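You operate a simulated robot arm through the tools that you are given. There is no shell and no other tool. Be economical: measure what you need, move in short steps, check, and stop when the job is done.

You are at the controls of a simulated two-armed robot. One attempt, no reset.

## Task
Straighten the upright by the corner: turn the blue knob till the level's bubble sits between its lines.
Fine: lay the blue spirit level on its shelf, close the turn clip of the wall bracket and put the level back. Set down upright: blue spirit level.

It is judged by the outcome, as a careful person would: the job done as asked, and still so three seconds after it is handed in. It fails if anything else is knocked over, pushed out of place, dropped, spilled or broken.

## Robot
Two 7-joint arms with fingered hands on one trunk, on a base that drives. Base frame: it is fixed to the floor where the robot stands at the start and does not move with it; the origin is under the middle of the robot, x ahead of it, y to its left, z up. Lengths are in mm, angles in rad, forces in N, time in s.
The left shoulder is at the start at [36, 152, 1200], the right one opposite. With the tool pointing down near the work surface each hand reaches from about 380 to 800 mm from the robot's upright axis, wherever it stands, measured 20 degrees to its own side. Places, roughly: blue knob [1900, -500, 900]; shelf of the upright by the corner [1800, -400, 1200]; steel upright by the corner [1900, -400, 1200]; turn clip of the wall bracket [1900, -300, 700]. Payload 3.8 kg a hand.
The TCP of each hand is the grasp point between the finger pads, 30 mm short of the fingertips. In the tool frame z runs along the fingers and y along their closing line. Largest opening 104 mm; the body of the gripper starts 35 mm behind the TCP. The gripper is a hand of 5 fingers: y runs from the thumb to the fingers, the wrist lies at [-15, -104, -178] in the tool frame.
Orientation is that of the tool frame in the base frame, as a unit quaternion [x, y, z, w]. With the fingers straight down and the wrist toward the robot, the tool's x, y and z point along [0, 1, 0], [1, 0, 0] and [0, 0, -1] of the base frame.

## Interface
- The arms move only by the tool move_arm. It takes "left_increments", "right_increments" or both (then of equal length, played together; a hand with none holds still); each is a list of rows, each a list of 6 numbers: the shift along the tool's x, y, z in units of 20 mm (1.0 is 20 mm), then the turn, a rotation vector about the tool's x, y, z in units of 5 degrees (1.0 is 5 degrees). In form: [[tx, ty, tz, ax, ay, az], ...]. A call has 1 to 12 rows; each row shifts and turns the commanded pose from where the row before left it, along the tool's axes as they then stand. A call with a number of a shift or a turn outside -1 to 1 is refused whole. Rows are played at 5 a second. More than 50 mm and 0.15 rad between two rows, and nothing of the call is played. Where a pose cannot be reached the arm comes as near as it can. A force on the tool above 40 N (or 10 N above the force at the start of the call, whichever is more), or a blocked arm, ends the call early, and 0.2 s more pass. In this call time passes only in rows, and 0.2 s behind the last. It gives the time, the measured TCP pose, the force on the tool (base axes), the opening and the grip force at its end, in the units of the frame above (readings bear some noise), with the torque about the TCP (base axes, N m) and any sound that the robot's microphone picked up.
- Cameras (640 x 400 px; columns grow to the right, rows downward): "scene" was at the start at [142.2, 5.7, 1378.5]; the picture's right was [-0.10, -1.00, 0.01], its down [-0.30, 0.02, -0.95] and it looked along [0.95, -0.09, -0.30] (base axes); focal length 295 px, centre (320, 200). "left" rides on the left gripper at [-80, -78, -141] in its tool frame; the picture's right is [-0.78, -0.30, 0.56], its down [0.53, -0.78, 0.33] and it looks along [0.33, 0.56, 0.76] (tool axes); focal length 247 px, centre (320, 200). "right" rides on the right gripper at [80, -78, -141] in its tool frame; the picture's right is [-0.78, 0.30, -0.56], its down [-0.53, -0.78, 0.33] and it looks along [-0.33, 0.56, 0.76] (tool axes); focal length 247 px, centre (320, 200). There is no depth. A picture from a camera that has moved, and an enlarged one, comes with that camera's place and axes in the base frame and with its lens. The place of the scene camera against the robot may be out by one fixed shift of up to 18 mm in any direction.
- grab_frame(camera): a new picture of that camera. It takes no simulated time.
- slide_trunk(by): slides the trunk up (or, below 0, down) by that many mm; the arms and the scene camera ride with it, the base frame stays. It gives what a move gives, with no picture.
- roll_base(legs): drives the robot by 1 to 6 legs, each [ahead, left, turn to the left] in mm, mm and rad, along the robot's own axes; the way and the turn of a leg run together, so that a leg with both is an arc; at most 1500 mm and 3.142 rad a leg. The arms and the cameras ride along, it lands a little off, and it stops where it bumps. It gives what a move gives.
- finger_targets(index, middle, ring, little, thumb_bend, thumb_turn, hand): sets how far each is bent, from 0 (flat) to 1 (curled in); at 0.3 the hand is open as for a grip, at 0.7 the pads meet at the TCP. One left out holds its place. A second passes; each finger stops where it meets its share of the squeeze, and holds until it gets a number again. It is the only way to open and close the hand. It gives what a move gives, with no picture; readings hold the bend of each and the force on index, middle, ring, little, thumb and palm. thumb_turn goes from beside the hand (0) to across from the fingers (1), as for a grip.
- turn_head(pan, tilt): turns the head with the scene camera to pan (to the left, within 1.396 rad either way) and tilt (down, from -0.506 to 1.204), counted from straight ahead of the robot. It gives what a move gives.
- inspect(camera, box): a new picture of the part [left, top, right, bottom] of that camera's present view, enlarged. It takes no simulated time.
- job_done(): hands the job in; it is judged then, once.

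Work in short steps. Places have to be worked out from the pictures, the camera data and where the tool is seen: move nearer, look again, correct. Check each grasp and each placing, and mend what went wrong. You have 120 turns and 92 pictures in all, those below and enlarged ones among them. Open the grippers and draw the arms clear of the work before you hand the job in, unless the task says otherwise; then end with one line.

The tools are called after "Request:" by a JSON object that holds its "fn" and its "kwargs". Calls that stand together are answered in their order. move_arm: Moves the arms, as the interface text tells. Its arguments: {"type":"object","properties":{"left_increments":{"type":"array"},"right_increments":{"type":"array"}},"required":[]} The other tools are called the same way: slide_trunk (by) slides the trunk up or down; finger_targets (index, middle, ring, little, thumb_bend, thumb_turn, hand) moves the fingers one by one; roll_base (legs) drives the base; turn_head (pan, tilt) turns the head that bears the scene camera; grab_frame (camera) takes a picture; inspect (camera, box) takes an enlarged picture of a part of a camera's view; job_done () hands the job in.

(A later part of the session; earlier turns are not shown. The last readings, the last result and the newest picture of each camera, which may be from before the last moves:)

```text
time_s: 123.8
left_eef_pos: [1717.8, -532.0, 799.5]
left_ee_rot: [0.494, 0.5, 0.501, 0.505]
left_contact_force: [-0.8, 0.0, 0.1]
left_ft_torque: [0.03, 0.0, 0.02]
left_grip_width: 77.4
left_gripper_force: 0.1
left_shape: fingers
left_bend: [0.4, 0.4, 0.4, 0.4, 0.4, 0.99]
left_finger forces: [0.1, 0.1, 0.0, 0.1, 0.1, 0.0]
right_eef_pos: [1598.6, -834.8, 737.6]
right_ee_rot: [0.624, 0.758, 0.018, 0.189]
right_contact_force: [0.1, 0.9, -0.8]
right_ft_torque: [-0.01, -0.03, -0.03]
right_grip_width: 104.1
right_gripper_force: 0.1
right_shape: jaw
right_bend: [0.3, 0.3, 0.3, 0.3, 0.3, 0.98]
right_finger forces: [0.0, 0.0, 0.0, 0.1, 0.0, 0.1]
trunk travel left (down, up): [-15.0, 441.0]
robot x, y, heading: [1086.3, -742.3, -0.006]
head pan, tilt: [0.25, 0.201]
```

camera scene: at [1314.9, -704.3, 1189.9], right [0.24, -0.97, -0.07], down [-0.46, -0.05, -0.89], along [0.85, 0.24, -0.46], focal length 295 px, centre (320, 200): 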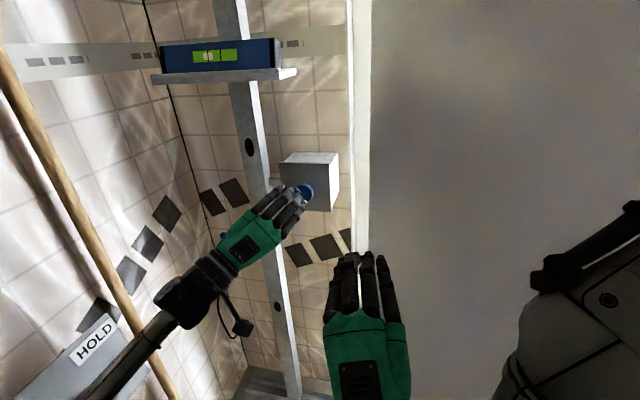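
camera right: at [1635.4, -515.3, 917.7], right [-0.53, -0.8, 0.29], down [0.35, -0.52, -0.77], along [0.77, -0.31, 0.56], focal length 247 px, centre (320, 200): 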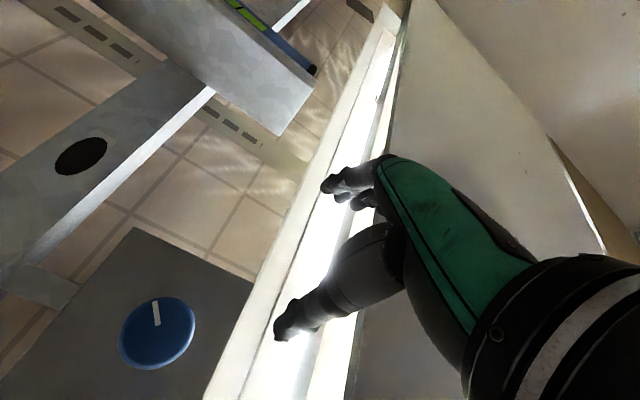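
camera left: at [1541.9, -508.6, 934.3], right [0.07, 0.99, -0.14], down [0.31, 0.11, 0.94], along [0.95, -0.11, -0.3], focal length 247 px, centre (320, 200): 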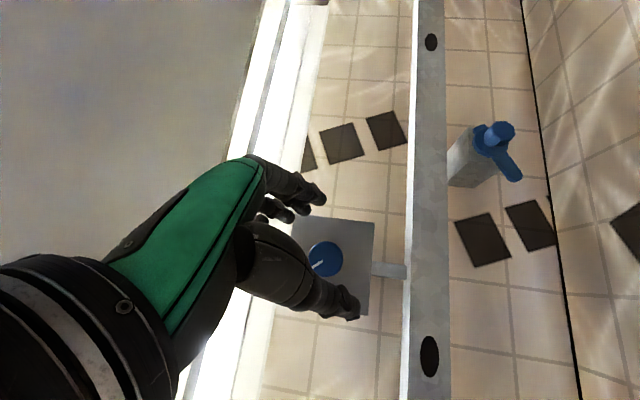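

Roll is zero and everything reachable. I move in front of the clip and look.

Request:
{"fn": "move_arm", "kwargs": {"left_increments": [[0.95, -0.4, 0, 0, 0, 0], [0.95, -0.4, 0, 0, 0, 0], [0.95, -0.4, 0, 0, 0, 0], [0.95, -0.4, 0, 0, 0, 0], [0.95, -0.4, 0, 0, 0, 0], [0.95, -0.4, 0, 0, 0, 0], [0.95, -0.4, 0, 0, 0, 0], [0.95, -0.4, 0, 0, 0, 0], [0.95, -0.4, 0, 0, 0, 0], [0.95, -0.4, 0, 0, 0, 0], [0.95, -0.4, 0, 0, 0, 0], [0.95, -0.4, 0, 0, 0, 0]]}}

Request:
{"fn": "grab_frame", "kwargs": {"camera": "left"}}

Request:
{"fn": "grab_frame", "kwargs": {"camera": "scene"}}

```text
time_s: 126.5
left_eef_pos: [1717.9, -311.2, 702.7]
left_ee_rot: [0.497, 0.499, 0.499, 0.504]
left_contact_force: [-0.5, 0.0, 0.1]
left_ft_torque: [0.01, 0.02, 0.01]
left_grip_width: 77.3
left_gripper_force: 0.0
left_shape: fingers
left_bend: [0.4, 0.4, 0.4, 0.4, 0.4, 0.99]
left_finger forces: [0.1, 0.1, 0.0, 0.1, 0.0, 0.1]
right_eef_pos: [1597.5, -840.7, 736.5]
right_ee_rot: [0.625, 0.757, 0.019, 0.187]
right_contact_force: [-0.2, 0.5, -0.4]
right_ft_torque: [0.0, -0.01, -0.02]
right_grip_width: 104.0
right_gripper_force: 0.2
right_shape: jaw
right_bend: [0.3, 0.3, 0.3, 0.3, 0.3, 0.98]
right_finger forces: [0.0, 0.1, 0.1, 0.0, 0.0, 0.1]
trunk travel left (down, up): [-15.0, 441.0]
robot x, y, heading: [1085.1, -742.5, 0.001]
head pan, tilt: [0.25, 0.201]
```

```text
28 pictures are left
camera left: at [1578.5, -392.0, 623.2], right [0.56, -0.78, -0.28], down [0.34, 0.53, -0.78], along [0.76, 0.34, 0.56], focal length 247 px, centre (320, 200)
```

left: 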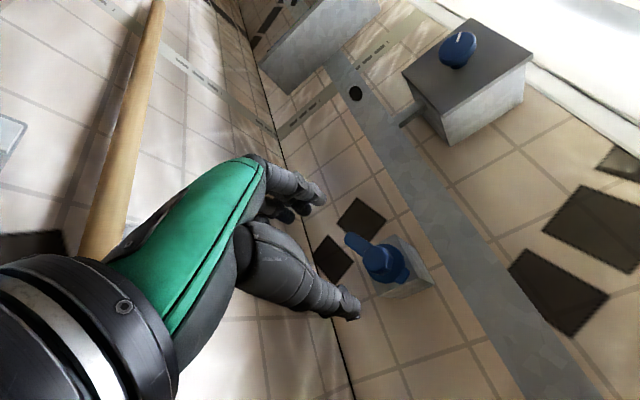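

```text
27 pictures are left
camera scene: at [1400.6, -710.6, 1015.6], right [0.21, -0.97, -0.12], down [-0.64, -0.04, -0.76], along [0.74, 0.24, -0.63], focal length 295 px, centre (320, 200)
```

scene: 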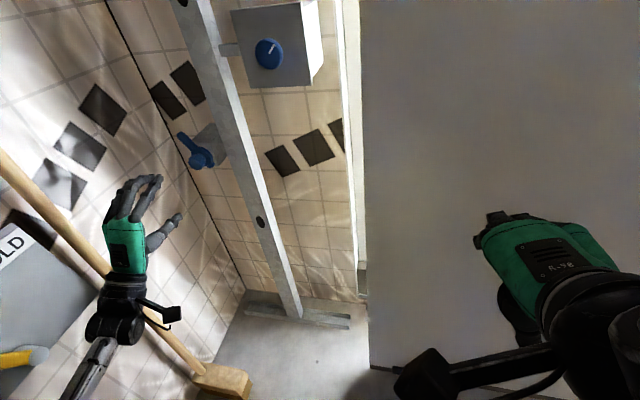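

Triangulating: hub ≈[1870,-310,700]. I zoom in to refine.

Request:
{"fn": "inspect", "kwargs": {"camera": "left", "box": [320, 210, 460, 320]}}

```text
3.64 times, centred on (390, 265) of left
camera zoom: at [1578.5, -392.0, 623.2], right [0.56, -0.78, -0.28], down [0.34, 0.53, -0.78], along [0.76, 0.34, 0.56], focal length 898 px, centre (66, -36)
```

zoom: 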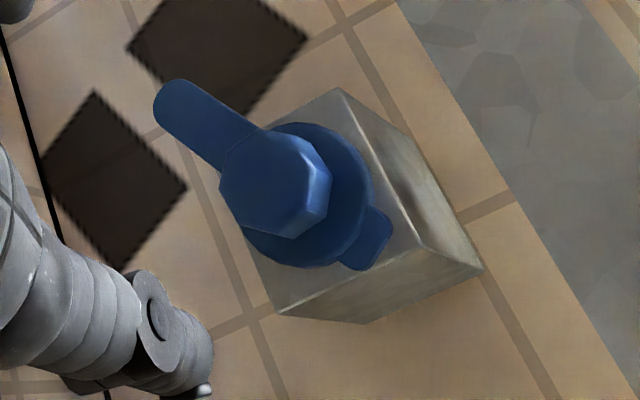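

Hex front centre ≈[1856,-307,710]. I roll the hand to -60° to gain turning range.

Request:
{"fn": "move_arm", "kwargs": {"left_increments": [[0.2, 0.35, 0, 0, 0, -1], [0, 0, 0, 0, 0, -1], [0, 0, 0, 0, 0, -1], [0, 0, 0, 0, 0, -1], [0, 0, 0, 0, 0, -1], [0, 0, 0, 0, 0, -1], [0, 0, 0, 0, 0, -1], [0, 0, 0, 0, 0, -1], [0, 0, 0, 0, 0, -1], [0, 0, 0, 0, 0, -1], [0, 0, 0, 0, 0, -1], [0, 0, 0, 0, 0, -1]]}}

```text
time_s: 129.1
left_eef_pos: [1715.8, -286.8, 717.4]
left_ee_rot: [0.208, 0.678, 0.205, 0.674]
left_contact_force: [-0.4, 0.9, -0.3]
left_ft_torque: [-0.01, 0.02, 0.0]
left_grip_width: 77.4
left_gripper_force: 0.0
left_shape: fingers
left_bend: [0.4, 0.4, 0.4, 0.4, 0.4, 0.99]
left_finger forces: [0.1, 0.0, 0.0, 0.0, 0.0, 0.0]
right_eef_pos: [1597.5, -834.4, 738.8]
right_ee_rot: [0.624, 0.758, 0.018, 0.189]
right_contact_force: [-0.5, -0.2, -0.2]
right_ft_torque: [0.03, 0.01, 0.0]
right_grip_width: 104.0
right_gripper_force: 0.1
right_shape: jaw
right_bend: [0.3, 0.3, 0.3, 0.3, 0.3, 0.98]
right_finger forces: [0.0, 0.0, 0.0, 0.0, 0.1, 0.0]
trunk travel left (down, up): [-15.0, 441.0]
robot x, y, heading: [1084.5, -742.9, 0.003]
head pan, tilt: [0.25, 0.201]
```

The position drifted; I let it settle and read again.

Request:
{"fn": "move_arm", "kwargs": {"left_increments": [[0, 0, 0, 0, 0, 0], [0, 0, 0, 0, 0, 0]]}}

```text
time_s: 129.7
left_eef_pos: [1717.1, -286.7, 721.1]
left_ee_rot: [0.207, 0.676, 0.207, 0.676]
left_contact_force: [-0.7, -0.6, -0.5]
left_ft_torque: [0.0, -0.03, 0.01]
left_grip_width: 77.6
left_gripper_force: 0.1
left_shape: fingers
left_bend: [0.4, 0.4, 0.4, 0.4, 0.4, 0.99]
left_finger forces: [0.0, 0.0, 0.1, 0.0, 0.0, 0.1]
right_eef_pos: [1598.1, -835.5, 738.9]
right_ee_rot: [0.624, 0.758, 0.018, 0.189]
right_contact_force: [0.0, -0.6, -0.2]
right_ft_torque: [0.0, 0.0, -0.03]
right_grip_width: 104.0
right_gripper_force: 0.1
right_shape: jaw
right_bend: [0.3, 0.3, 0.3, 0.3, 0.3, 0.98]
right_finger forces: [0.0, 0.0, 0.0, 0.1, 0.0, 0.0]
trunk travel left (down, up): [-15.0, 441.0]
robot x, y, heading: [1090.7, -740.2, 0.002]
head pan, tilt: [0.25, 0.201]
```

I correct to the hub axis and advance partway, then check alignment.

Request:
{"fn": "move_arm", "kwargs": {"left_increments": [[-0.1, -0.6, 0.8, 0, 0, 0], [0, -0.53, 0.8, 0, 0, 0], [0, 0, 1, 0, 0, 0], [0, 0, 1, 0, 0, 0]]}}

Request:
{"fn": "grab_frame", "kwargs": {"camera": "left"}}

```text
time_s: 130.7
left_eef_pos: [1790.3, -320.9, 699.6]
left_ee_rot: [0.178, 0.681, 0.183, 0.687]
left_contact_force: [-0.4, -0.2, -0.2]
left_ft_torque: [0.05, 0.0, 0.02]
left_grip_width: 77.8
left_gripper_force: 0.1
left_shape: fingers
left_bend: [0.4, 0.4, 0.4, 0.4, 0.4, 0.99]
left_finger forces: [0.1, 0.1, 0.1, 0.1, 0.0, 0.0]
right_eef_pos: [1598.1, -834.8, 738.6]
right_ee_rot: [0.624, 0.758, 0.018, 0.189]
right_contact_force: [0.3, 1.0, 0.3]
right_ft_torque: [0.0, 0.0, -0.04]
right_grip_width: 103.8
right_gripper_force: 0.1
right_shape: jaw
right_bend: [0.3, 0.3, 0.3, 0.3, 0.3, 0.98]
right_finger forces: [0.0, 0.0, 0.0, 0.0, 0.1, 0.0]
trunk travel left (down, up): [-15.0, 441.0]
robot x, y, heading: [1082.1, -740.4, 0.002]
head pan, tilt: [0.25, 0.201]
```

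```text
25 pictures are left
camera left: at [1650.3, -428.3, 729.7], right [0.55, -0.64, 0.54], down [0.34, -0.41, -0.84], along [0.76, 0.65, -0.01], focal length 247 px, centre (320, 200)
```

left: 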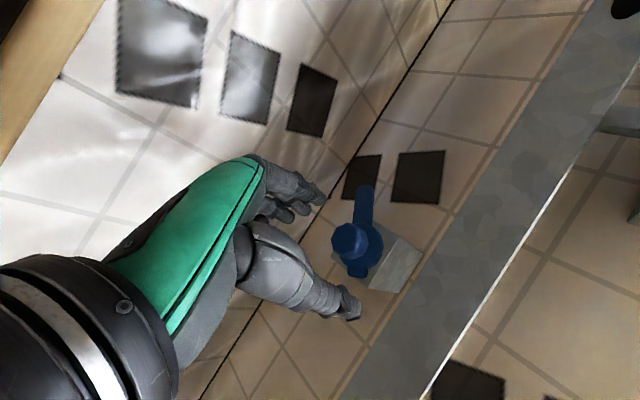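

Refined hex centre [1856,-308,711]. I centre on it and go in so the tips overlap the hex but stop short of the tongue.

Request:
{"fn": "move_arm", "kwargs": {"left_increments": [[-0.16, 0.84, 0, 0, 0, 0], [0, 0, 0.9, 0, 0, 0], [0, 0, 0.9, 0, 0, 0], [0, 0, 0.6, 0, 0, 0]]}}

Request:
{"fn": "inspect", "kwargs": {"camera": "left", "box": [230, 140, 430, 330]}}

```text
time_s: 131.7
left_eef_pos: [1839.3, -305.9, 712.4]
left_ee_rot: [0.179, 0.68, 0.181, 0.688]
left_contact_force: [0.2, 0.2, -0.2]
left_ft_torque: [-0.01, 0.01, -0.03]
left_grip_width: 78.0
left_gripper_force: 0.1
left_shape: fingers
left_bend: [0.4, 0.4, 0.4, 0.4, 0.4, 0.99]
left_finger forces: [0.0, 0.1, 0.0, 0.0, 0.0, 0.0]
right_eef_pos: [1598.7, -834.0, 737.8]
right_ee_rot: [0.624, 0.758, 0.018, 0.19]
right_contact_force: [0.6, 0.0, 0.1]
right_ft_torque: [-0.02, -0.01, -0.02]
right_grip_width: 103.8
right_gripper_force: 0.1
right_shape: jaw
right_bend: [0.3, 0.3, 0.3, 0.3, 0.3, 0.98]
right_finger forces: [0.0, 0.0, 0.0, 0.0, 0.0, 0.1]
trunk travel left (down, up): [-15.0, 441.0]
robot x, y, heading: [1085.2, -739.7, -0.001]
head pan, tilt: [0.25, 0.201]
```

```text
2.11 times, centred on (330, 235) of left
camera zoom: at [1697.7, -414.4, 741.9], right [0.55, -0.64, 0.54], down [0.34, -0.41, -0.84], along [0.76, 0.65, -0.01], focal length 520 px, centre (299, 126)
```

zoom: 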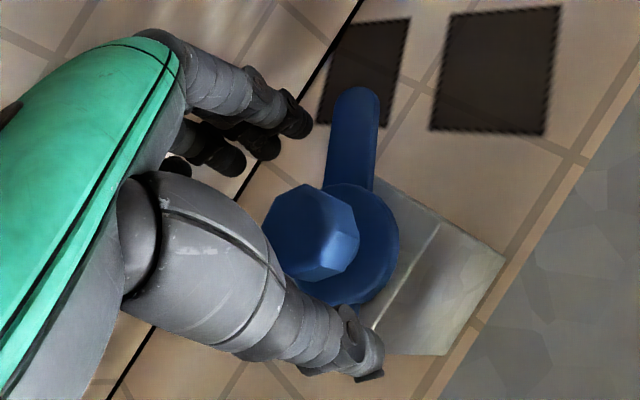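

Good straddle. I close index, middle and thumb on the hex.

Request:
{"fn": "finger_targets", "kwargs": {"hand": "left", "index": 0.66, "middle": 0.66, "thumb_bend": 0.66}}

Request:
{"fn": "move_arm", "kwargs": {"left_increments": [[0, 0, 0, 0, 0, 1], [0, 0, 0, 0, 0, 1], [0, 0, 0, 0, 0, 1]]}}

Request:
{"fn": "inspect", "kwargs": {"camera": "left", "box": [230, 140, 430, 330]}}

```text
time_s: 132.7
left_eef_pos: [1839.0, -308.2, 712.2]
left_ee_rot: [0.179, 0.68, 0.181, 0.687]
left_contact_force: [0.5, -3.5, -1.7]
left_ft_torque: [0.0, 0.06, -0.09]
left_grip_width: 26.3
left_gripper_force: 5.4
left_shape: fingers
left_bend: [0.63, 0.64, 0.4, 0.4, 0.59, 1.0]
left_finger forces: [2.0, 1.4, 0.0, 0.1, 7.5, 0.0]
right_eef_pos: [1598.0, -834.6, 737.5]
right_ee_rot: [0.625, 0.757, 0.018, 0.189]
right_contact_force: [0.1, -0.1, -0.7]
right_ft_torque: [-0.03, -0.02, -0.02]
right_grip_width: 104.0
right_gripper_force: 0.0
right_shape: jaw
right_bend: [0.3, 0.3, 0.3, 0.3, 0.3, 0.98]
right_finger forces: [0.0, 0.0, 0.0, 0.0, 0.1, 0.0]
trunk travel left (down, up): [-15.0, 441.0]
robot x, y, heading: [1083.2, -742.3, 0.002]
head pan, tilt: [0.25, 0.201]
```

```text
time_s: 133.4
left_eef_pos: [1839.0, -307.0, 712.0]
left_ee_rot: [0.267, 0.651, 0.271, 0.657]
left_contact_force: [0.9, -3.0, -1.7]
left_ft_torque: [-0.04, 0.07, -0.11]
left_grip_width: 26.2
left_gripper_force: 4.8
left_shape: fingers
left_bend: [0.63, 0.65, 0.4, 0.4, 0.59, 1.0]
left_finger forces: [2.5, 1.1, 0.0, 0.0, 6.8, 0.0]
right_eef_pos: [1598.1, -834.4, 738.6]
right_ee_rot: [0.624, 0.758, 0.017, 0.189]
right_contact_force: [0.0, -0.9, -1.9]
right_ft_torque: [0.02, -0.01, -0.03]
right_grip_width: 103.8
right_gripper_force: 0.1
right_shape: jaw
right_bend: [0.3, 0.3, 0.3, 0.3, 0.3, 0.98]
right_finger forces: [0.0, 0.0, 0.1, 0.1, 0.0, 0.0]
trunk travel left (down, up): [-15.0, 441.0]
robot x, y, heading: [1084.5, -742.2, -0.004]
head pan, tilt: [0.25, 0.201]
```

```text
2.11 times, centred on (330, 235) of left
camera zoom: at [1698.1, -419.2, 712.8], right [0.55, -0.75, 0.35], down [0.34, -0.18, -0.92], along [0.76, 0.63, 0.16], focal length 520 px, centre (299, 126)
```

zoom: 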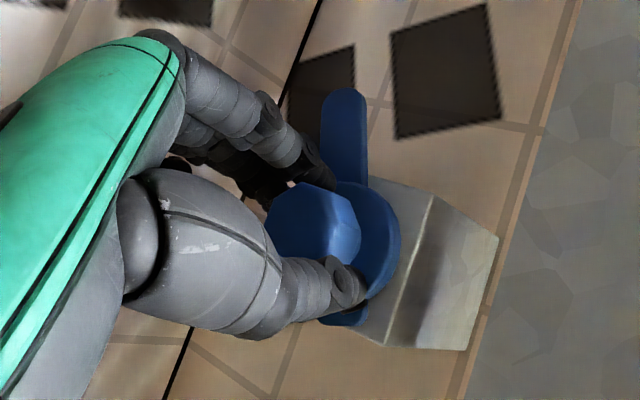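

The tongue turns with the hand. I continue by 55°.

Request:
{"fn": "move_arm", "kwargs": {"left_increments": [[0, 0, 0, 0, 0, 1], [0, 0, 0, 0, 0, 1], [0, 0, 0, 0, 0, 1], [0, 0, 0, 0, 0, 1], [0, 0, 0, 0, 0, 1], [0, 0, 0, 0, 0, 1], [0, 0, 0, 0, 0, 1], [0, 0, 0, 0, 0, 1], [0, 0, 0, 0, 0, 1], [0, 0, 0, 0, 0, 1], [0, 0, 0, 0, 0, 1]]}}

Request:
{"fn": "grab_frame", "kwargs": {"camera": "left"}}

```text
time_s: 135.8
left_eef_pos: [1838.5, -307.2, 712.4]
left_ee_rot: [0.537, 0.454, 0.543, 0.459]
left_contact_force: [0.1, -6.4, -1.4]
left_ft_torque: [-0.02, 0.01, -0.14]
left_grip_width: 26.1
left_gripper_force: 5.0
left_shape: fingers
left_bend: [0.61, 0.65, 0.4, 0.4, 0.6, 1.0]
left_finger forces: [4.2, 1.1, 0.1, 0.0, 5.2, 0.1]
right_eef_pos: [1599.2, -835.9, 738.4]
right_ee_rot: [0.624, 0.758, 0.019, 0.189]
right_contact_force: [-0.7, -0.9, -0.8]
right_ft_torque: [-0.01, -0.01, 0.01]
right_grip_width: 104.4
right_gripper_force: 0.0
right_shape: jaw
right_bend: [0.3, 0.3, 0.3, 0.3, 0.3, 0.98]
right_finger forces: [0.1, 0.0, 0.0, 0.0, 0.0, 0.1]
trunk travel left (down, up): [-15.0, 441.0]
robot x, y, heading: [1087.3, -742.6, -0.003]
head pan, tilt: [0.25, 0.201]
```

```text
22 pictures are left
camera left: at [1698.7, -374.0, 620.3], right [0.56, -0.71, -0.41], down [0.34, 0.66, -0.67], along [0.75, 0.24, 0.61], focal length 247 px, centre (320, 200)
```

left: 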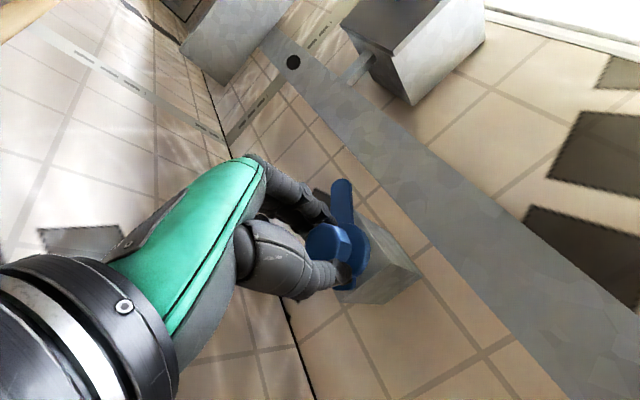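

About 70° done; ~57° remain. I turn another 30°, limited by the broom near my wrist, then regrasp.

Request:
{"fn": "move_arm", "kwargs": {"left_increments": [[0, 0, 0, 0, 0, 1], [0, 0, 0, 0, 0, 1], [0, 0, 0, 0, 0, 1], [0, 0, 0, 0, 0, 1], [0, 0, 0, 0, 0, 1], [0, 0, 0, 0, 0, 1]]}}

Request:
{"fn": "grab_frame", "kwargs": {"camera": "scene"}}

```text
time_s: 137.4
left_eef_pos: [1844.2, -351.0, 697.3]
left_ee_rot: [0.639, 0.303, 0.624, 0.332]
left_contact_force: [-0.2, -0.2, -0.3]
left_ft_torque: [0.01, -0.02, 0.01]
left_grip_width: 11.2
left_gripper_force: 0.1
left_shape: fingers
left_bend: [0.66, 0.66, 0.4, 0.4, 0.66, 1.0]
left_finger forces: [0.0, 0.1, 0.0, 0.0, 0.0, 0.0]
right_eef_pos: [1595.1, -844.1, 742.5]
right_ee_rot: [0.629, 0.754, 0.02, 0.19]
right_contact_force: [-0.2, -0.1, 0.3]
right_ft_torque: [0.0, 0.0, -0.04]
right_grip_width: 103.8
right_gripper_force: 0.0
right_shape: jaw
right_bend: [0.3, 0.3, 0.3, 0.3, 0.3, 0.98]
right_finger forces: [0.1, 0.0, 0.0, 0.0, 0.0, 0.1]
trunk travel left (down, up): [-15.0, 441.0]
robot x, y, heading: [1080.1, -744.0, -0.017]
head pan, tilt: [0.25, 0.201]
stopped in row 6 (left hand): the arm was blocked; the commanded pose is now the measured one
```

```text
21 pictures are left
camera scene: at [1397.4, -712.3, 1018.9], right [0.2, -0.97, -0.12], down [-0.64, -0.04, -0.77], along [0.74, 0.23, -0.63], focal length 295 px, centre (320, 200)
```

scene: 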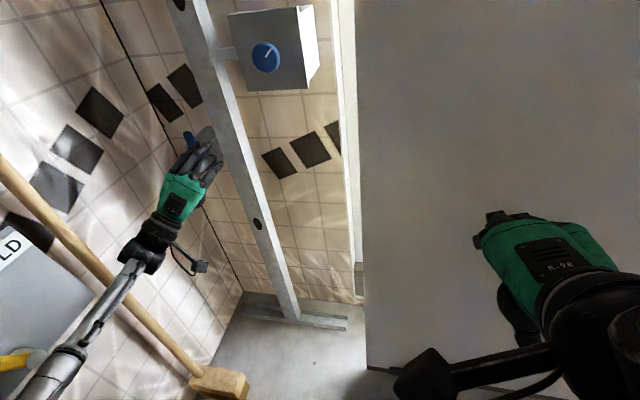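

The arm was blocked and slipped off the hex, likely the elbow touching something on the left. I stop and inspect clip and surroundings.

Request:
{"fn": "inspect", "kwargs": {"camera": "scene", "box": [110, 70, 310, 270]}}

Request:
{"fn": "inspect", "kwargs": {"camera": "scene", "box": [0, 140, 250, 400]}}

```text
2.00 times, centred on (210, 170) of scene
camera zoom: at [1397.4, -712.3, 1018.9], right [0.2, -0.97, -0.12], down [-0.64, -0.04, -0.77], along [0.74, 0.23, -0.63], focal length 590 px, centre (540, 260)
```

zoom: 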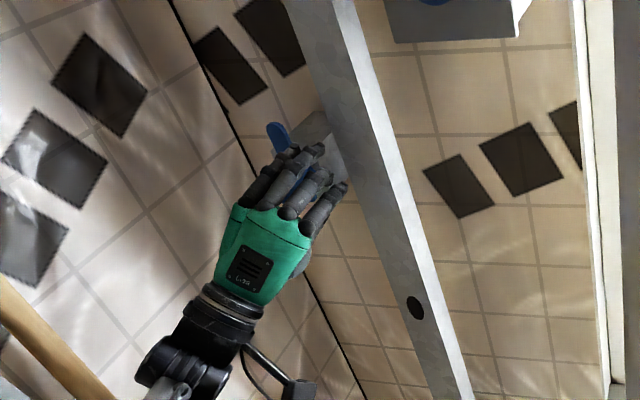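

```text
1.54 times, centred on (125, 270) of scene
camera zoom: at [1397.4, -712.3, 1018.9], right [0.2, -0.97, -0.12], down [-0.64, -0.04, -0.77], along [0.74, 0.23, -0.63], focal length 454 px, centre (620, 92)
```

zoom: 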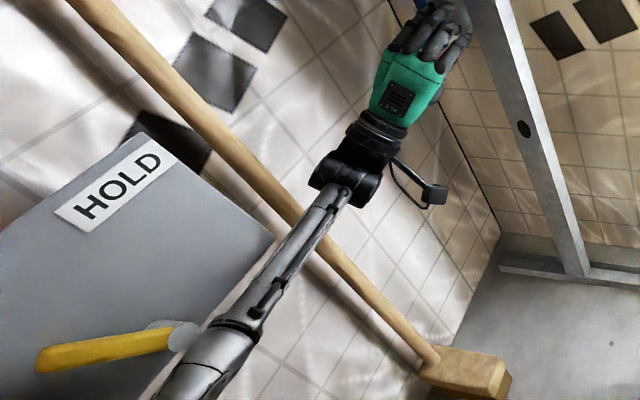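

Nothing looks displaced; the tongue now points straight up. I pull back, and unroll well to the negative side for another bite.

Request:
{"fn": "move_arm", "kwargs": {"left_increments": [[0, 0, -1, 0, 0, 0], [0, 0, -1, 0, 0, 0], [0, 0, -1, 0, 0, 0], [0, 0, -1, 0, 0, -1], [0, 0, 0, 0, 0, -1], [0, 0, 0, 0, 0, -1], [0, 0, 0, 0, 0, -1], [0, 0, 0, 0, 0, -1], [0, 0, 0, 0, 0, -1], [0, 0, 0, 0, 0, -1], [0, 0, 0, 0, 0, -1], [0, 0, 0, 0, 0, -1]]}}

Request:
{"fn": "finger_targets", "kwargs": {"hand": "left", "index": 0.4, "middle": 0.4, "thumb_bend": 0.4}}

Request:
{"fn": "move_arm", "kwargs": {"left_increments": [[0, 0, 0, 0, 0, -1], [0, 0, 0, 0, 0, -1], [0, 0, 0, 0, 0, -1], [0, 0, 0, 0, 0, -1], [0, 0, 0, 0, 0, -1], [0, 0, 0, 0, 0, -1], [0, 0, 0, 0, 0, -1], [0, 0, 0, 0, 0, -1], [0, 0, 0, 0, 0, -1], [0, 0, 0, 0, 0, -1], [0, 0, 0, 0, 0, -1], [0, 0, 0, 0, 0, -1]]}}

Request:
{"fn": "grab_frame", "kwargs": {"camera": "left"}}

```text
time_s: 140.1
left_eef_pos: [1762.1, -339.7, 694.1]
left_ee_rot: [0.472, 0.527, 0.452, 0.543]
left_contact_force: [-0.1, -0.4, 0.1]
left_ft_torque: [0.02, 0.0, -0.01]
left_grip_width: 11.0
left_gripper_force: 0.1
left_shape: fingers
left_bend: [0.66, 0.66, 0.4, 0.4, 0.66, 1.0]
left_finger forces: [0.1, 0.0, 0.1, 0.1, 0.0, 0.0]
right_eef_pos: [1594.2, -840.1, 738.9]
right_ee_rot: [0.627, 0.755, 0.017, 0.189]
right_contact_force: [0.2, 0.8, 0.4]
right_ft_torque: [-0.01, -0.01, -0.05]
right_grip_width: 103.9
right_gripper_force: 0.1
right_shape: jaw
right_bend: [0.3, 0.3, 0.3, 0.3, 0.3, 0.97]
right_finger forces: [0.0, 0.0, 0.0, 0.0, 0.1, 0.0]
trunk travel left (down, up): [-15.0, 441.0]
robot x, y, heading: [1086.6, -745.8, -0.007]
head pan, tilt: [0.25, 0.201]
```

```text
time_s: 141.1
left_eef_pos: [1763.7, -340.2, 693.7]
left_ee_rot: [0.473, 0.527, 0.453, 0.542]
left_contact_force: [-0.8, -0.5, -1.1]
left_ft_torque: [0.03, 0.01, 0.02]
left_grip_width: 77.1
left_gripper_force: 0.1
left_shape: fingers
left_bend: [0.4, 0.4, 0.4, 0.4, 0.4, 0.99]
left_finger forces: [0.1, 0.1, 0.1, 0.1, 0.1, 0.1]
right_eef_pos: [1596.8, -840.6, 738.6]
right_ee_rot: [0.628, 0.755, 0.018, 0.19]
right_contact_force: [1.1, 0.2, -0.7]
right_ft_torque: [-0.01, 0.02, 0.0]
right_grip_width: 104.0
right_gripper_force: 0.0
right_shape: jaw
right_bend: [0.3, 0.3, 0.3, 0.3, 0.3, 0.97]
right_finger forces: [0.0, 0.0, 0.0, 0.0, 0.1, 0.0]
trunk travel left (down, up): [-15.0, 441.0]
robot x, y, heading: [1082.6, -742.4, -0.006]
head pan, tilt: [0.25, 0.201]
```

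```text
time_s: 143.7
left_eef_pos: [1762.5, -340.5, 695.1]
left_ee_rot: [0.147, 0.692, 0.121, 0.697]
left_contact_force: [-0.3, -0.2, 0.2]
left_ft_torque: [0.0, -0.02, 0.02]
left_grip_width: 77.6
left_gripper_force: 0.1
left_shape: fingers
left_bend: [0.4, 0.4, 0.4, 0.4, 0.4, 0.99]
left_finger forces: [0.0, 0.0, 0.1, 0.0, 0.1, 0.0]
right_eef_pos: [1595.4, -840.9, 737.9]
right_ee_rot: [0.627, 0.755, 0.017, 0.19]
right_contact_force: [-0.4, -0.6, 0.6]
right_ft_torque: [0.03, -0.01, 0.0]
right_grip_width: 103.9
right_gripper_force: 0.2
right_shape: jaw
right_bend: [0.3, 0.3, 0.3, 0.3, 0.3, 0.97]
right_finger forces: [0.1, 0.0, 0.0, 0.0, 0.1, 0.0]
trunk travel left (down, up): [-15.0, 441.0]
robot x, y, heading: [1085.1, -741.8, -0.009]
head pan, tilt: [0.25, 0.201]
```

```text
18 pictures are left
camera left: at [1618.6, -436.0, 740.6], right [0.54, -0.58, 0.61], down [0.31, -0.53, -0.79], along [0.78, 0.61, -0.1], focal length 247 px, centre (320, 200)
```

left: 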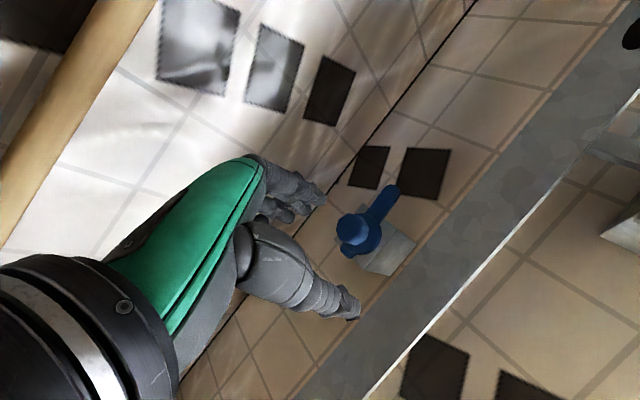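

Tongue points straight up: 90° to go. I roll further negative and line up with the hex (still at [1856,-309,710]).

Request:
{"fn": "move_arm", "kwargs": {"left_increments": [[0, 0, 0, 0, 0, -1], [0, 0, 0, 0, 0, -1], [0, 0, 0, 0, 0, -1], [0, 0, 0, 0, 0, -1], [0, 0, 0, 0, 0, -1], [0, 0, 0, 0, 0, -1], [-0.5, 0.8, 0, 0, 0, 0], [-0.47, 0.73, 0, 0, 0, 0], [0, 0, 0, 0, 0, 0]]}}

```text
time_s: 145.7
left_eef_pos: [1764.0, -306.1, 709.0]
left_ee_rot: [-0.038, 0.707, -0.064, 0.703]
left_contact_force: [0.8, -0.9, 0.2]
left_ft_torque: [0.01, 0.03, -0.04]
left_grip_width: 77.4
left_gripper_force: 0.1
left_shape: fingers
left_bend: [0.4, 0.4, 0.4, 0.4, 0.4, 0.99]
left_finger forces: [0.1, 0.1, 0.0, 0.0, 0.0, 0.0]
right_eef_pos: [1595.8, -840.5, 738.3]
right_ee_rot: [0.628, 0.755, 0.018, 0.189]
right_contact_force: [0.4, 0.6, 0.4]
right_ft_torque: [-0.01, -0.02, 0.01]
right_grip_width: 104.0
right_gripper_force: 0.0
right_shape: jaw
right_bend: [0.3, 0.3, 0.3, 0.3, 0.3, 0.97]
right_finger forces: [0.0, 0.1, 0.1, 0.1, 0.0, 0.1]
trunk travel left (down, up): [-15.0, 441.0]
robot x, y, heading: [1081.3, -745.9, -0.01]
head pan, tilt: [0.25, 0.201]
```

Roll -97° reached. I advance onto the hex with a slightly narrower thumb, then check.

Request:
{"fn": "finger_targets", "kwargs": {"hand": "left", "index": 0.46, "middle": 0.46, "thumb_bend": 0.46}}

Request:
{"fn": "move_arm", "kwargs": {"left_increments": [[0, 0, 1, 0, 0, 0], [0, 0, 1, 0, 0, 0], [0, 0, 1, 0, 0, 0], [0, 0, 0.7, 0, 0, 0]]}}

Request:
{"fn": "inspect", "kwargs": {"camera": "left", "box": [230, 140, 430, 330]}}

```text
time_s: 146.7
left_eef_pos: [1763.3, -307.3, 708.9]
left_ee_rot: [-0.038, 0.706, -0.063, 0.704]
left_contact_force: [0.3, 0.0, 0.5]
left_ft_torque: [-0.02, 0.01, 0.01]
left_grip_width: 62.8
left_gripper_force: 0.0
left_shape: fingers
left_bend: [0.46, 0.46, 0.4, 0.4, 0.46, 0.99]
left_finger forces: [0.1, 0.0, 0.0, 0.0, 0.1, 0.0]
right_eef_pos: [1595.8, -839.6, 738.5]
right_ee_rot: [0.628, 0.755, 0.018, 0.189]
right_contact_force: [-1.2, -0.8, 0.1]
right_ft_torque: [-0.06, 0.01, 0.04]
right_grip_width: 103.8
right_gripper_force: 0.1
right_shape: jaw
right_bend: [0.3, 0.3, 0.3, 0.3, 0.3, 0.97]
right_finger forces: [0.0, 0.1, 0.1, 0.0, 0.0, 0.0]
trunk travel left (down, up): [-15.0, 441.0]
robot x, y, heading: [1083.5, -745.1, -0.007]
head pan, tilt: [0.25, 0.201]
```

```text
time_s: 147.7
left_eef_pos: [1837.6, -309.0, 709.1]
left_ee_rot: [-0.038, 0.707, -0.064, 0.703]
left_contact_force: [0.5, -0.5, -0.3]
left_ft_torque: [-0.02, -0.01, -0.01]
left_grip_width: 62.8
left_gripper_force: 0.1
left_shape: fingers
left_bend: [0.46, 0.46, 0.4, 0.4, 0.46, 0.99]
left_finger forces: [0.0, 0.1, 0.0, 0.0, 0.0, 0.0]
right_eef_pos: [1595.8, -840.6, 738.4]
right_ee_rot: [0.627, 0.755, 0.017, 0.19]
right_contact_force: [0.2, -1.3, 0.7]
right_ft_torque: [-0.02, 0.0, -0.02]
right_grip_width: 103.8
right_gripper_force: 0.1
right_shape: jaw
right_bend: [0.3, 0.3, 0.3, 0.3, 0.3, 0.97]
right_finger forces: [0.0, 0.0, 0.0, 0.0, 0.0, 0.0]
trunk travel left (down, up): [-15.0, 441.0]
robot x, y, heading: [1085.7, -744.0, -0.008]
head pan, tilt: [0.25, 0.201]
```

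```text
2.11 times, centred on (330, 235) of left
camera zoom: at [1694.9, -369.6, 798.8], right [0.55, -0.2, 0.81], down [0.3, -0.86, -0.42], along [0.78, 0.47, -0.41], focal length 520 px, centre (299, 126)
```

zoom: 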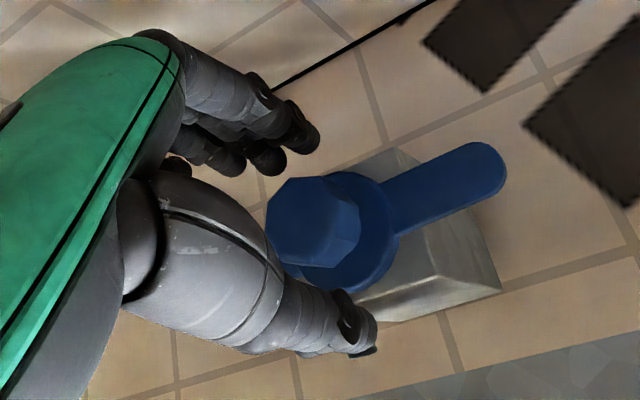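

Straddled well. I close and turn 60°.

Request:
{"fn": "finger_targets", "kwargs": {"hand": "left", "index": 0.67, "middle": 0.67, "thumb_bend": 0.67}}

Request:
{"fn": "move_arm", "kwargs": {"left_increments": [[0, 0, 0, 0, 0, 1], [0, 0, 0, 0, 0, 1], [0, 0, 0, 0, 0, 1], [0, 0, 0, 0, 0, 1], [0, 0, 0, 0, 0, 1], [0, 0, 0, 0, 0, 1], [0, 0, 0, 0, 0, 1], [0, 0, 0, 0, 0, 1], [0, 0, 0, 0, 0, 1], [0, 0, 0, 0, 0, 1], [0, 0, 0, 0, 0, 1], [0, 0, 0, 0, 0, 1]]}}

Request:
{"fn": "inspect", "kwargs": {"camera": "left", "box": [230, 140, 430, 330]}}

```text
time_s: 148.7
left_eef_pos: [1837.3, -309.3, 708.9]
left_ee_rot: [-0.038, 0.707, -0.064, 0.703]
left_contact_force: [1.0, 2.4, 0.1]
left_ft_torque: [-0.03, 0.02, 0.07]
left_grip_width: 26.1
left_gripper_force: 6.6
left_shape: fingers
left_bend: [0.6, 0.64, 0.4, 0.4, 0.61, 1.0]
left_finger forces: [4.7, 2.9, 0.0, 0.1, 5.6, 0.0]
right_eef_pos: [1595.4, -840.7, 738.9]
right_ee_rot: [0.628, 0.755, 0.017, 0.189]
right_contact_force: [0.1, -0.4, 0.0]
right_ft_torque: [0.04, 0.02, 0.03]
right_grip_width: 103.6
right_gripper_force: 0.0
right_shape: jaw
right_bend: [0.3, 0.3, 0.3, 0.3, 0.3, 0.97]
right_finger forces: [0.1, 0.1, 0.0, 0.1, 0.1, 0.0]
trunk travel left (down, up): [-15.0, 441.0]
robot x, y, heading: [1081.3, -740.2, -0.006]
head pan, tilt: [0.25, 0.201]
```

```text
time_s: 151.2
left_eef_pos: [1837.6, -308.3, 709.6]
left_ee_rot: [0.32, 0.631, 0.298, 0.641]
left_contact_force: [1.1, 6.3, 2.0]
left_ft_torque: [-0.02, -0.06, 0.14]
left_grip_width: 26.1
left_gripper_force: 7.5
left_shape: fingers
left_bend: [0.6, 0.63, 0.4, 0.4, 0.62, 1.0]
left_finger forces: [5.7, 4.8, 0.0, 0.0, 4.7, 0.1]
right_eef_pos: [1595.3, -839.7, 738.4]
right_ee_rot: [0.627, 0.755, 0.017, 0.19]
right_contact_force: [0.3, -0.2, 0.6]
right_ft_torque: [0.03, -0.02, 0.0]
right_grip_width: 103.8
right_gripper_force: 0.0
right_shape: jaw
right_bend: [0.3, 0.3, 0.3, 0.3, 0.3, 0.97]
right_finger forces: [0.0, 0.0, 0.0, 0.0, 0.1, 0.0]
trunk travel left (down, up): [-15.0, 441.0]
robot x, y, heading: [1083.6, -745.7, -0.008]
head pan, tilt: [0.25, 0.201]
```

```text
2.11 times, centred on (330, 235) of left
camera zoom: at [1692.8, -414.7, 697.2], right [0.53, -0.81, 0.25], down [0.33, -0.07, -0.94], along [0.78, 0.58, 0.23], focal length 520 px, centre (299, 126)
```

zoom: 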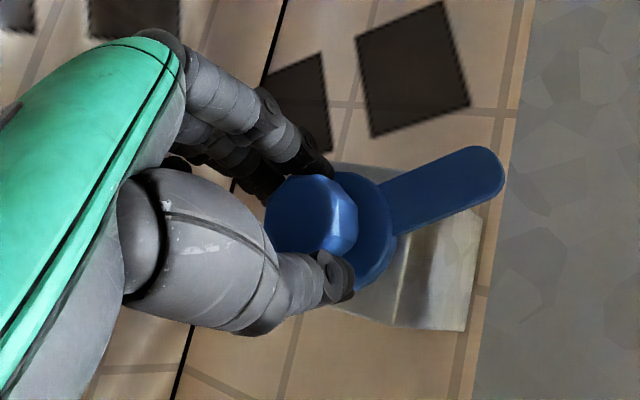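

The tongue is ~30° from the upright. I turn the remaining 30°.

Request:
{"fn": "move_arm", "kwargs": {"left_increments": [[0, 0, 0, 0, 0, 1], [0, 0, 0, 0, 0, 1], [0, 0, 0, 0, 0, 1], [0, 0, 0, 0, 0, 1], [0, 0, 0, 0, 0, 1], [0, 0, 0, 0, 0, 1]]}}

Request:
{"fn": "inspect", "kwargs": {"camera": "left", "box": [230, 140, 470, 330]}}

```text
time_s: 152.7
left_eef_pos: [1837.6, -307.9, 708.5]
left_ee_rot: [0.473, 0.526, 0.453, 0.542]
left_contact_force: [0.6, 6.0, 3.9]
left_ft_torque: [-0.04, -0.06, 0.11]
left_grip_width: 26.5
left_gripper_force: 7.2
left_shape: fingers
left_bend: [0.6, 0.63, 0.4, 0.4, 0.62, 1.0]
left_finger forces: [5.4, 4.6, 0.0, 0.0, 4.9, 0.1]
right_eef_pos: [1596.2, -840.1, 739.2]
right_ee_rot: [0.628, 0.755, 0.017, 0.19]
right_contact_force: [0.3, 0.7, 0.3]
right_ft_torque: [0.02, -0.01, -0.01]
right_grip_width: 104.0
right_gripper_force: 0.0
right_shape: jaw
right_bend: [0.3, 0.3, 0.3, 0.3, 0.3, 0.97]
right_finger forces: [0.0, 0.0, 0.0, 0.0, 0.1, 0.0]
trunk travel left (down, up): [-15.0, 441.0]
robot x, y, heading: [1083.4, -745.8, -0.013]
head pan, tilt: [0.25, 0.201]
```

```text
2.11 times, centred on (350, 235) of left
camera zoom: at [1693.6, -394.3, 643.6], right [0.53, -0.83, -0.18], down [0.35, 0.41, -0.85], along [0.78, 0.38, 0.5], focal length 520 px, centre (257, 126)
```

zoom: 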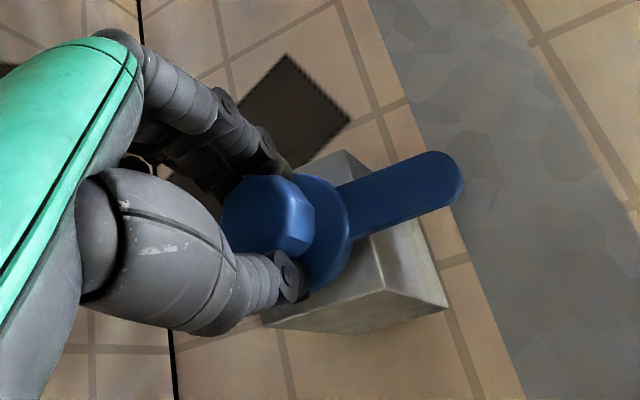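

The tongue is now perpendicular to the upright, its tip over the upright's edge. I try 5° more to feel for a stop.

Request:
{"fn": "move_arm", "kwargs": {"left_increments": [[0, 0, 0, 0, 0, 0.5], [0, 0, 0, 0, 0, 0.5]]}}

Request:
{"fn": "inspect", "kwargs": {"camera": "left", "box": [230, 140, 470, 330]}}

```text
time_s: 153.2
left_eef_pos: [1837.6, -308.1, 709.4]
left_ee_rot: [0.495, 0.506, 0.477, 0.522]
left_contact_force: [2.6, 7.4, 5.0]
left_ft_torque: [-0.11, -0.09, 0.18]
left_grip_width: 26.1
left_gripper_force: 7.9
left_shape: fingers
left_bend: [0.59, 0.63, 0.4, 0.4, 0.62, 1.0]
left_finger forces: [6.1, 5.1, 0.0, 0.0, 4.5, 0.0]
right_eef_pos: [1595.7, -838.7, 738.4]
right_ee_rot: [0.627, 0.755, 0.017, 0.191]
right_contact_force: [-0.2, -0.1, 0.9]
right_ft_torque: [-0.01, 0.01, 0.0]
right_grip_width: 103.9
right_gripper_force: 0.1
right_shape: jaw
right_bend: [0.3, 0.3, 0.3, 0.3, 0.3, 0.97]
right_finger forces: [0.0, 0.1, 0.0, 0.1, 0.1, 0.0]
trunk travel left (down, up): [-15.0, 441.0]
robot x, y, heading: [1085.5, -745.5, -0.006]
head pan, tilt: [0.25, 0.201]
```

```text
2.11 times, centred on (350, 235) of left
camera zoom: at [1693.6, -387.8, 635.9], right [0.53, -0.81, -0.25], down [0.35, 0.48, -0.81], along [0.77, 0.34, 0.54], focal length 520 px, centre (257, 126)
```

zoom: 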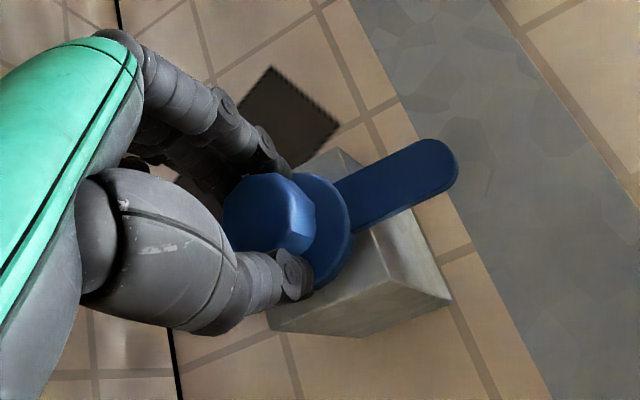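

In the hand's view the tongue stayed put in the world and torque rose: it is at its stop, closed. I release and back out.

Request:
{"fn": "finger_targets", "kwargs": {"hand": "left", "index": 0.44, "middle": 0.44, "thumb_bend": 0.44}}

Request:
{"fn": "move_arm", "kwargs": {"left_increments": [[0, 0, -0.5, 0, 0, 0], [0, 0, -1, 0, 0, 0], [0, 0, -1, 0, 0, 0], [0, 0, -1, 0, 0, 0], [0, 0, -1, 0, 0, 0], [0, 0, -1, 0, 0, 0]]}}

Request:
{"fn": "slide_trunk", "kwargs": {"by": 200}}

Request:
{"fn": "grab_frame", "kwargs": {"camera": "scene"}}

```text
time_s: 154.2
left_eef_pos: [1837.1, -309.3, 709.0]
left_ee_rot: [0.495, 0.505, 0.476, 0.522]
left_contact_force: [0.5, 0.3, 0.5]
left_ft_torque: [0.01, 0.03, 0.03]
left_grip_width: 67.4
left_gripper_force: 0.1
left_shape: fingers
left_bend: [0.44, 0.44, 0.4, 0.4, 0.44, 0.99]
left_finger forces: [0.1, 0.0, 0.1, 0.0, 0.0, 0.0]
right_eef_pos: [1595.9, -839.5, 739.3]
right_ee_rot: [0.628, 0.755, 0.017, 0.189]
right_contact_force: [0.5, 0.4, -1.2]
right_ft_torque: [0.04, 0.0, 0.02]
right_grip_width: 103.9
right_gripper_force: 0.1
right_shape: jaw
right_bend: [0.3, 0.3, 0.3, 0.3, 0.3, 0.97]
right_finger forces: [0.1, 0.1, 0.1, 0.0, 0.0, 0.0]
trunk travel left (down, up): [-15.0, 441.0]
robot x, y, heading: [1088.9, -744.1, -0.009]
head pan, tilt: [0.25, 0.201]
```

```text
time_s: 155.7
left_eef_pos: [1731.6, -310.0, 705.9]
left_ee_rot: [0.498, 0.505, 0.474, 0.522]
left_contact_force: [-0.3, -0.2, -0.6]
left_ft_torque: [0.02, -0.04, -0.02]
left_grip_width: 67.1
left_gripper_force: 0.0
left_shape: fingers
left_bend: [0.44, 0.44, 0.4, 0.4, 0.44, 0.99]
left_finger forces: [0.1, 0.1, 0.0, 0.1, 0.0, 0.1]
right_eef_pos: [1596.1, -841.6, 737.8]
right_ee_rot: [0.629, 0.755, 0.016, 0.188]
right_contact_force: [0.0, 0.0, 0.5]
right_ft_torque: [0.02, 0.01, -0.04]
right_grip_width: 103.9
right_gripper_force: 0.0
right_shape: jaw
right_bend: [0.3, 0.3, 0.3, 0.3, 0.3, 0.97]
right_finger forces: [0.0, 0.1, 0.0, 0.1, 0.0, 0.1]
trunk travel left (down, up): [-15.0, 441.0]
robot x, y, heading: [1086.0, -746.1, -0.016]
head pan, tilt: [0.25, 0.201]
```

```text
time_s: 157.8
left_eef_pos: [1727.6, -305.9, 908.3]
left_ee_rot: [0.495, 0.506, 0.476, 0.522]
left_contact_force: [0.4, -0.7, 0.3]
left_ft_torque: [0.0, -0.05, 0.03]
left_grip_width: 67.5
left_gripper_force: 0.0
left_shape: fingers
left_bend: [0.44, 0.44, 0.4, 0.4, 0.44, 0.99]
left_finger forces: [0.1, 0.0, 0.1, 0.0, 0.0, 0.1]
right_eef_pos: [1595.1, -840.2, 937.5]
right_ee_rot: [0.627, 0.755, 0.017, 0.189]
right_contact_force: [-0.4, 0.0, -0.2]
right_ft_torque: [0.03, -0.01, 0.0]
right_grip_width: 103.9
right_gripper_force: 0.1
right_shape: jaw
right_bend: [0.3, 0.3, 0.3, 0.3, 0.3, 0.97]
right_finger forces: [0.0, 0.0, 0.0, 0.0, 0.0, 0.1]
trunk travel left (down, up): [-215.0, 241.0]
robot x, y, heading: [1083.4, -743.8, -0.007]
head pan, tilt: [0.25, 0.201]
```

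```text
13 pictures are left
camera scene: at [1254.9, -706.9, 1309.7], right [0.24, -0.97, -0.04], down [-0.34, -0.05, -0.94], along [0.91, 0.23, -0.34], focal length 295 px, centre (320, 200)
```

scene: 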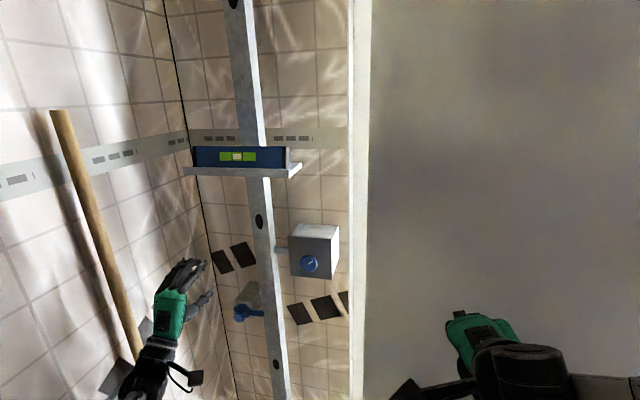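

Clip tongue points at the upright now. I zoom once to confirm bubble and clip together.

Request:
{"fn": "inspect", "kwargs": {"camera": "scene", "box": [180, 135, 350, 330]}}

```text
2.05 times, centred on (265, 232) of scene
camera zoom: at [1254.9, -706.9, 1309.7], right [0.24, -0.97, -0.04], down [-0.34, -0.05, -0.94], along [0.91, 0.23, -0.34], focal length 605 px, centre (433, 133)
```

zoom: 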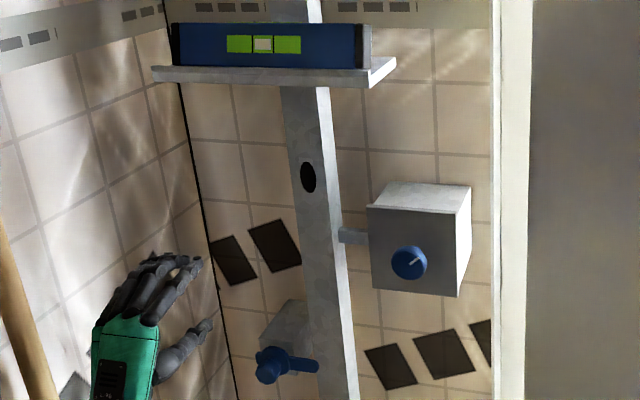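

Bubble centred and clip closed. Now to fetch the level: trunk up, left hand up and away to the right before pitching it down.

Request:
{"fn": "slide_trunk", "kwargs": {"by": 150}}

Request:
{"fn": "move_arm", "kwargs": {"left_increments": [[-1, 1, -0.6, 0, 0, 0], [-1, 1, -0.6, 0, 0, 0], [-1, 1, -0.6, 0, 0, 0], [-1, 1, -0.6, 0, 0, 0], [-1, 1, -0.6, 0, 0, 0], [-1, 1, -0.6, 0, 0, 0], [0, 1, 0, 0, 0, 0], [0, 1, 0, 0, 0, 0], [0, 1, 0, 0, 0, 0], [0, 1, 0, 0, 0, 0]]}}

Request:
{"fn": "move_arm", "kwargs": {"left_increments": [[0, 0, 0, 1, 0, 0], [0, 0, 0, 1, 0, 0], [0, 0, 0, 1, 0, 0], [0, 0, 0, 1, 0, 0], [0, 0, 0, 1, 0, 0], [0, 0, 0, 1, 0, 0], [0, 0, 0, 1, 0, 0], [0, 0, 0, 1, 0, 0], [0, 0, 0, 1, 0, 0], [0, 0, 0, 1, 0, 0], [0, 0, 0, 1, 0, 0], [0, 0, 0, 1, 0, 0]]}}

Request:
{"fn": "move_arm", "kwargs": {"left_increments": [[0, 0, 0, 1, 0, 0], [0, 0, 0, 1, 0, 0], [0, 0, 0, 1, 0, 0], [0, 0, 0, 1, 0, 0], [0, 0, 0, 1, 0, 0], [0, 0, 0, 1, 0, 0]]}}

```text
time_s: 159.6
left_eef_pos: [1727.7, -305.4, 1059.2]
left_ee_rot: [0.496, 0.505, 0.475, 0.522]
left_contact_force: [-0.6, 0.0, 0.2]
left_ft_torque: [-0.01, 0.02, 0.02]
left_grip_width: 67.5
left_gripper_force: 0.2
left_shape: fingers
left_bend: [0.44, 0.44, 0.4, 0.4, 0.44, 0.99]
left_finger forces: [0.1, 0.0, 0.0, 0.0, 0.1, 0.0]
right_eef_pos: [1594.8, -841.0, 1089.0]
right_ee_rot: [0.627, 0.756, 0.016, 0.189]
right_contact_force: [-0.7, 0.4, -0.3]
right_ft_torque: [-0.04, 0.02, -0.02]
right_grip_width: 103.9
right_gripper_force: 0.1
right_shape: jaw
right_bend: [0.3, 0.3, 0.3, 0.3, 0.3, 0.97]
right_finger forces: [0.1, 0.0, 0.1, 0.0, 0.1, 0.0]
trunk travel left (down, up): [-365.0, 91.0]
robot x, y, heading: [1084.2, -744.2, -0.006]
head pan, tilt: [0.25, 0.201]
```

```text
time_s: 161.8
left_eef_pos: [1651.7, -411.7, 1266.3]
left_ee_rot: [0.496, 0.505, 0.476, 0.522]
left_contact_force: [0.2, -0.7, 0.0]
left_ft_torque: [-0.02, 0.01, 0.01]
left_grip_width: 67.4
left_gripper_force: 0.0
left_shape: fingers
left_bend: [0.44, 0.44, 0.4, 0.4, 0.44, 0.99]
left_finger forces: [0.0, 0.1, 0.0, 0.1, 0.1, 0.0]
right_eef_pos: [1595.4, -840.1, 1089.1]
right_ee_rot: [0.627, 0.755, 0.017, 0.189]
right_contact_force: [0.3, 0.1, -0.3]
right_ft_torque: [0.01, 0.0, 0.02]
right_grip_width: 103.8
right_gripper_force: 0.1
right_shape: jaw
right_bend: [0.3, 0.3, 0.3, 0.3, 0.3, 0.97]
right_finger forces: [0.1, 0.0, 0.0, 0.0, 0.0, 0.0]
trunk travel left (down, up): [-365.0, 91.0]
robot x, y, heading: [1086.6, -741.1, -0.009]
head pan, tilt: [0.25, 0.201]
```

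```text
time_s: 164.4
left_eef_pos: [1651.9, -411.8, 1264.2]
left_ee_rot: [0.691, 0.675, 0.159, 0.204]
left_contact_force: [-0.7, 0.6, 0.3]
left_ft_torque: [0.02, 0.01, 0.0]
left_grip_width: 67.4
left_gripper_force: 0.0
left_shape: fingers
left_bend: [0.44, 0.44, 0.4, 0.4, 0.44, 0.99]
left_finger forces: [0.0, 0.1, 0.1, 0.0, 0.0, 0.1]
right_eef_pos: [1595.8, -840.8, 1089.3]
right_ee_rot: [0.628, 0.755, 0.017, 0.19]
right_contact_force: [0.3, 0.3, 0.4]
right_ft_torque: [0.01, -0.02, 0.02]
right_grip_width: 103.9
right_gripper_force: 0.0
right_shape: jaw
right_bend: [0.3, 0.3, 0.3, 0.3, 0.3, 0.97]
right_finger forces: [0.0, 0.0, 0.1, 0.1, 0.0, 0.0]
trunk travel left (down, up): [-365.0, 91.0]
robot x, y, heading: [1085.5, -741.5, -0.007]
head pan, tilt: [0.25, 0.201]
```

```text
time_s: 165.8
left_eef_pos: [1651.9, -412.0, 1266.2]
left_ee_rot: [0.719, 0.694, -0.021, 0.018]
left_contact_force: [-0.2, -0.1, -1.1]
left_ft_torque: [0.0, 0.02, -0.02]
left_grip_width: 67.4
left_gripper_force: 0.0
left_shape: fingers
left_bend: [0.44, 0.44, 0.4, 0.4, 0.44, 0.99]
left_finger forces: [0.0, 0.0, 0.1, 0.1, 0.0, 0.0]
right_eef_pos: [1595.1, -840.0, 1088.5]
right_ee_rot: [0.627, 0.755, 0.017, 0.189]
right_contact_force: [-0.8, 0.9, -0.5]
right_ft_torque: [0.0, 0.02, -0.01]
right_grip_width: 103.7
right_gripper_force: 0.2
right_shape: jaw
right_bend: [0.3, 0.3, 0.3, 0.3, 0.3, 0.97]
right_finger forces: [0.1, 0.1, 0.0, 0.0, 0.0, 0.0]
trunk travel left (down, up): [-365.0, 91.0]
robot x, y, heading: [1083.3, -741.6, -0.008]
head pan, tilt: [0.25, 0.201]
```

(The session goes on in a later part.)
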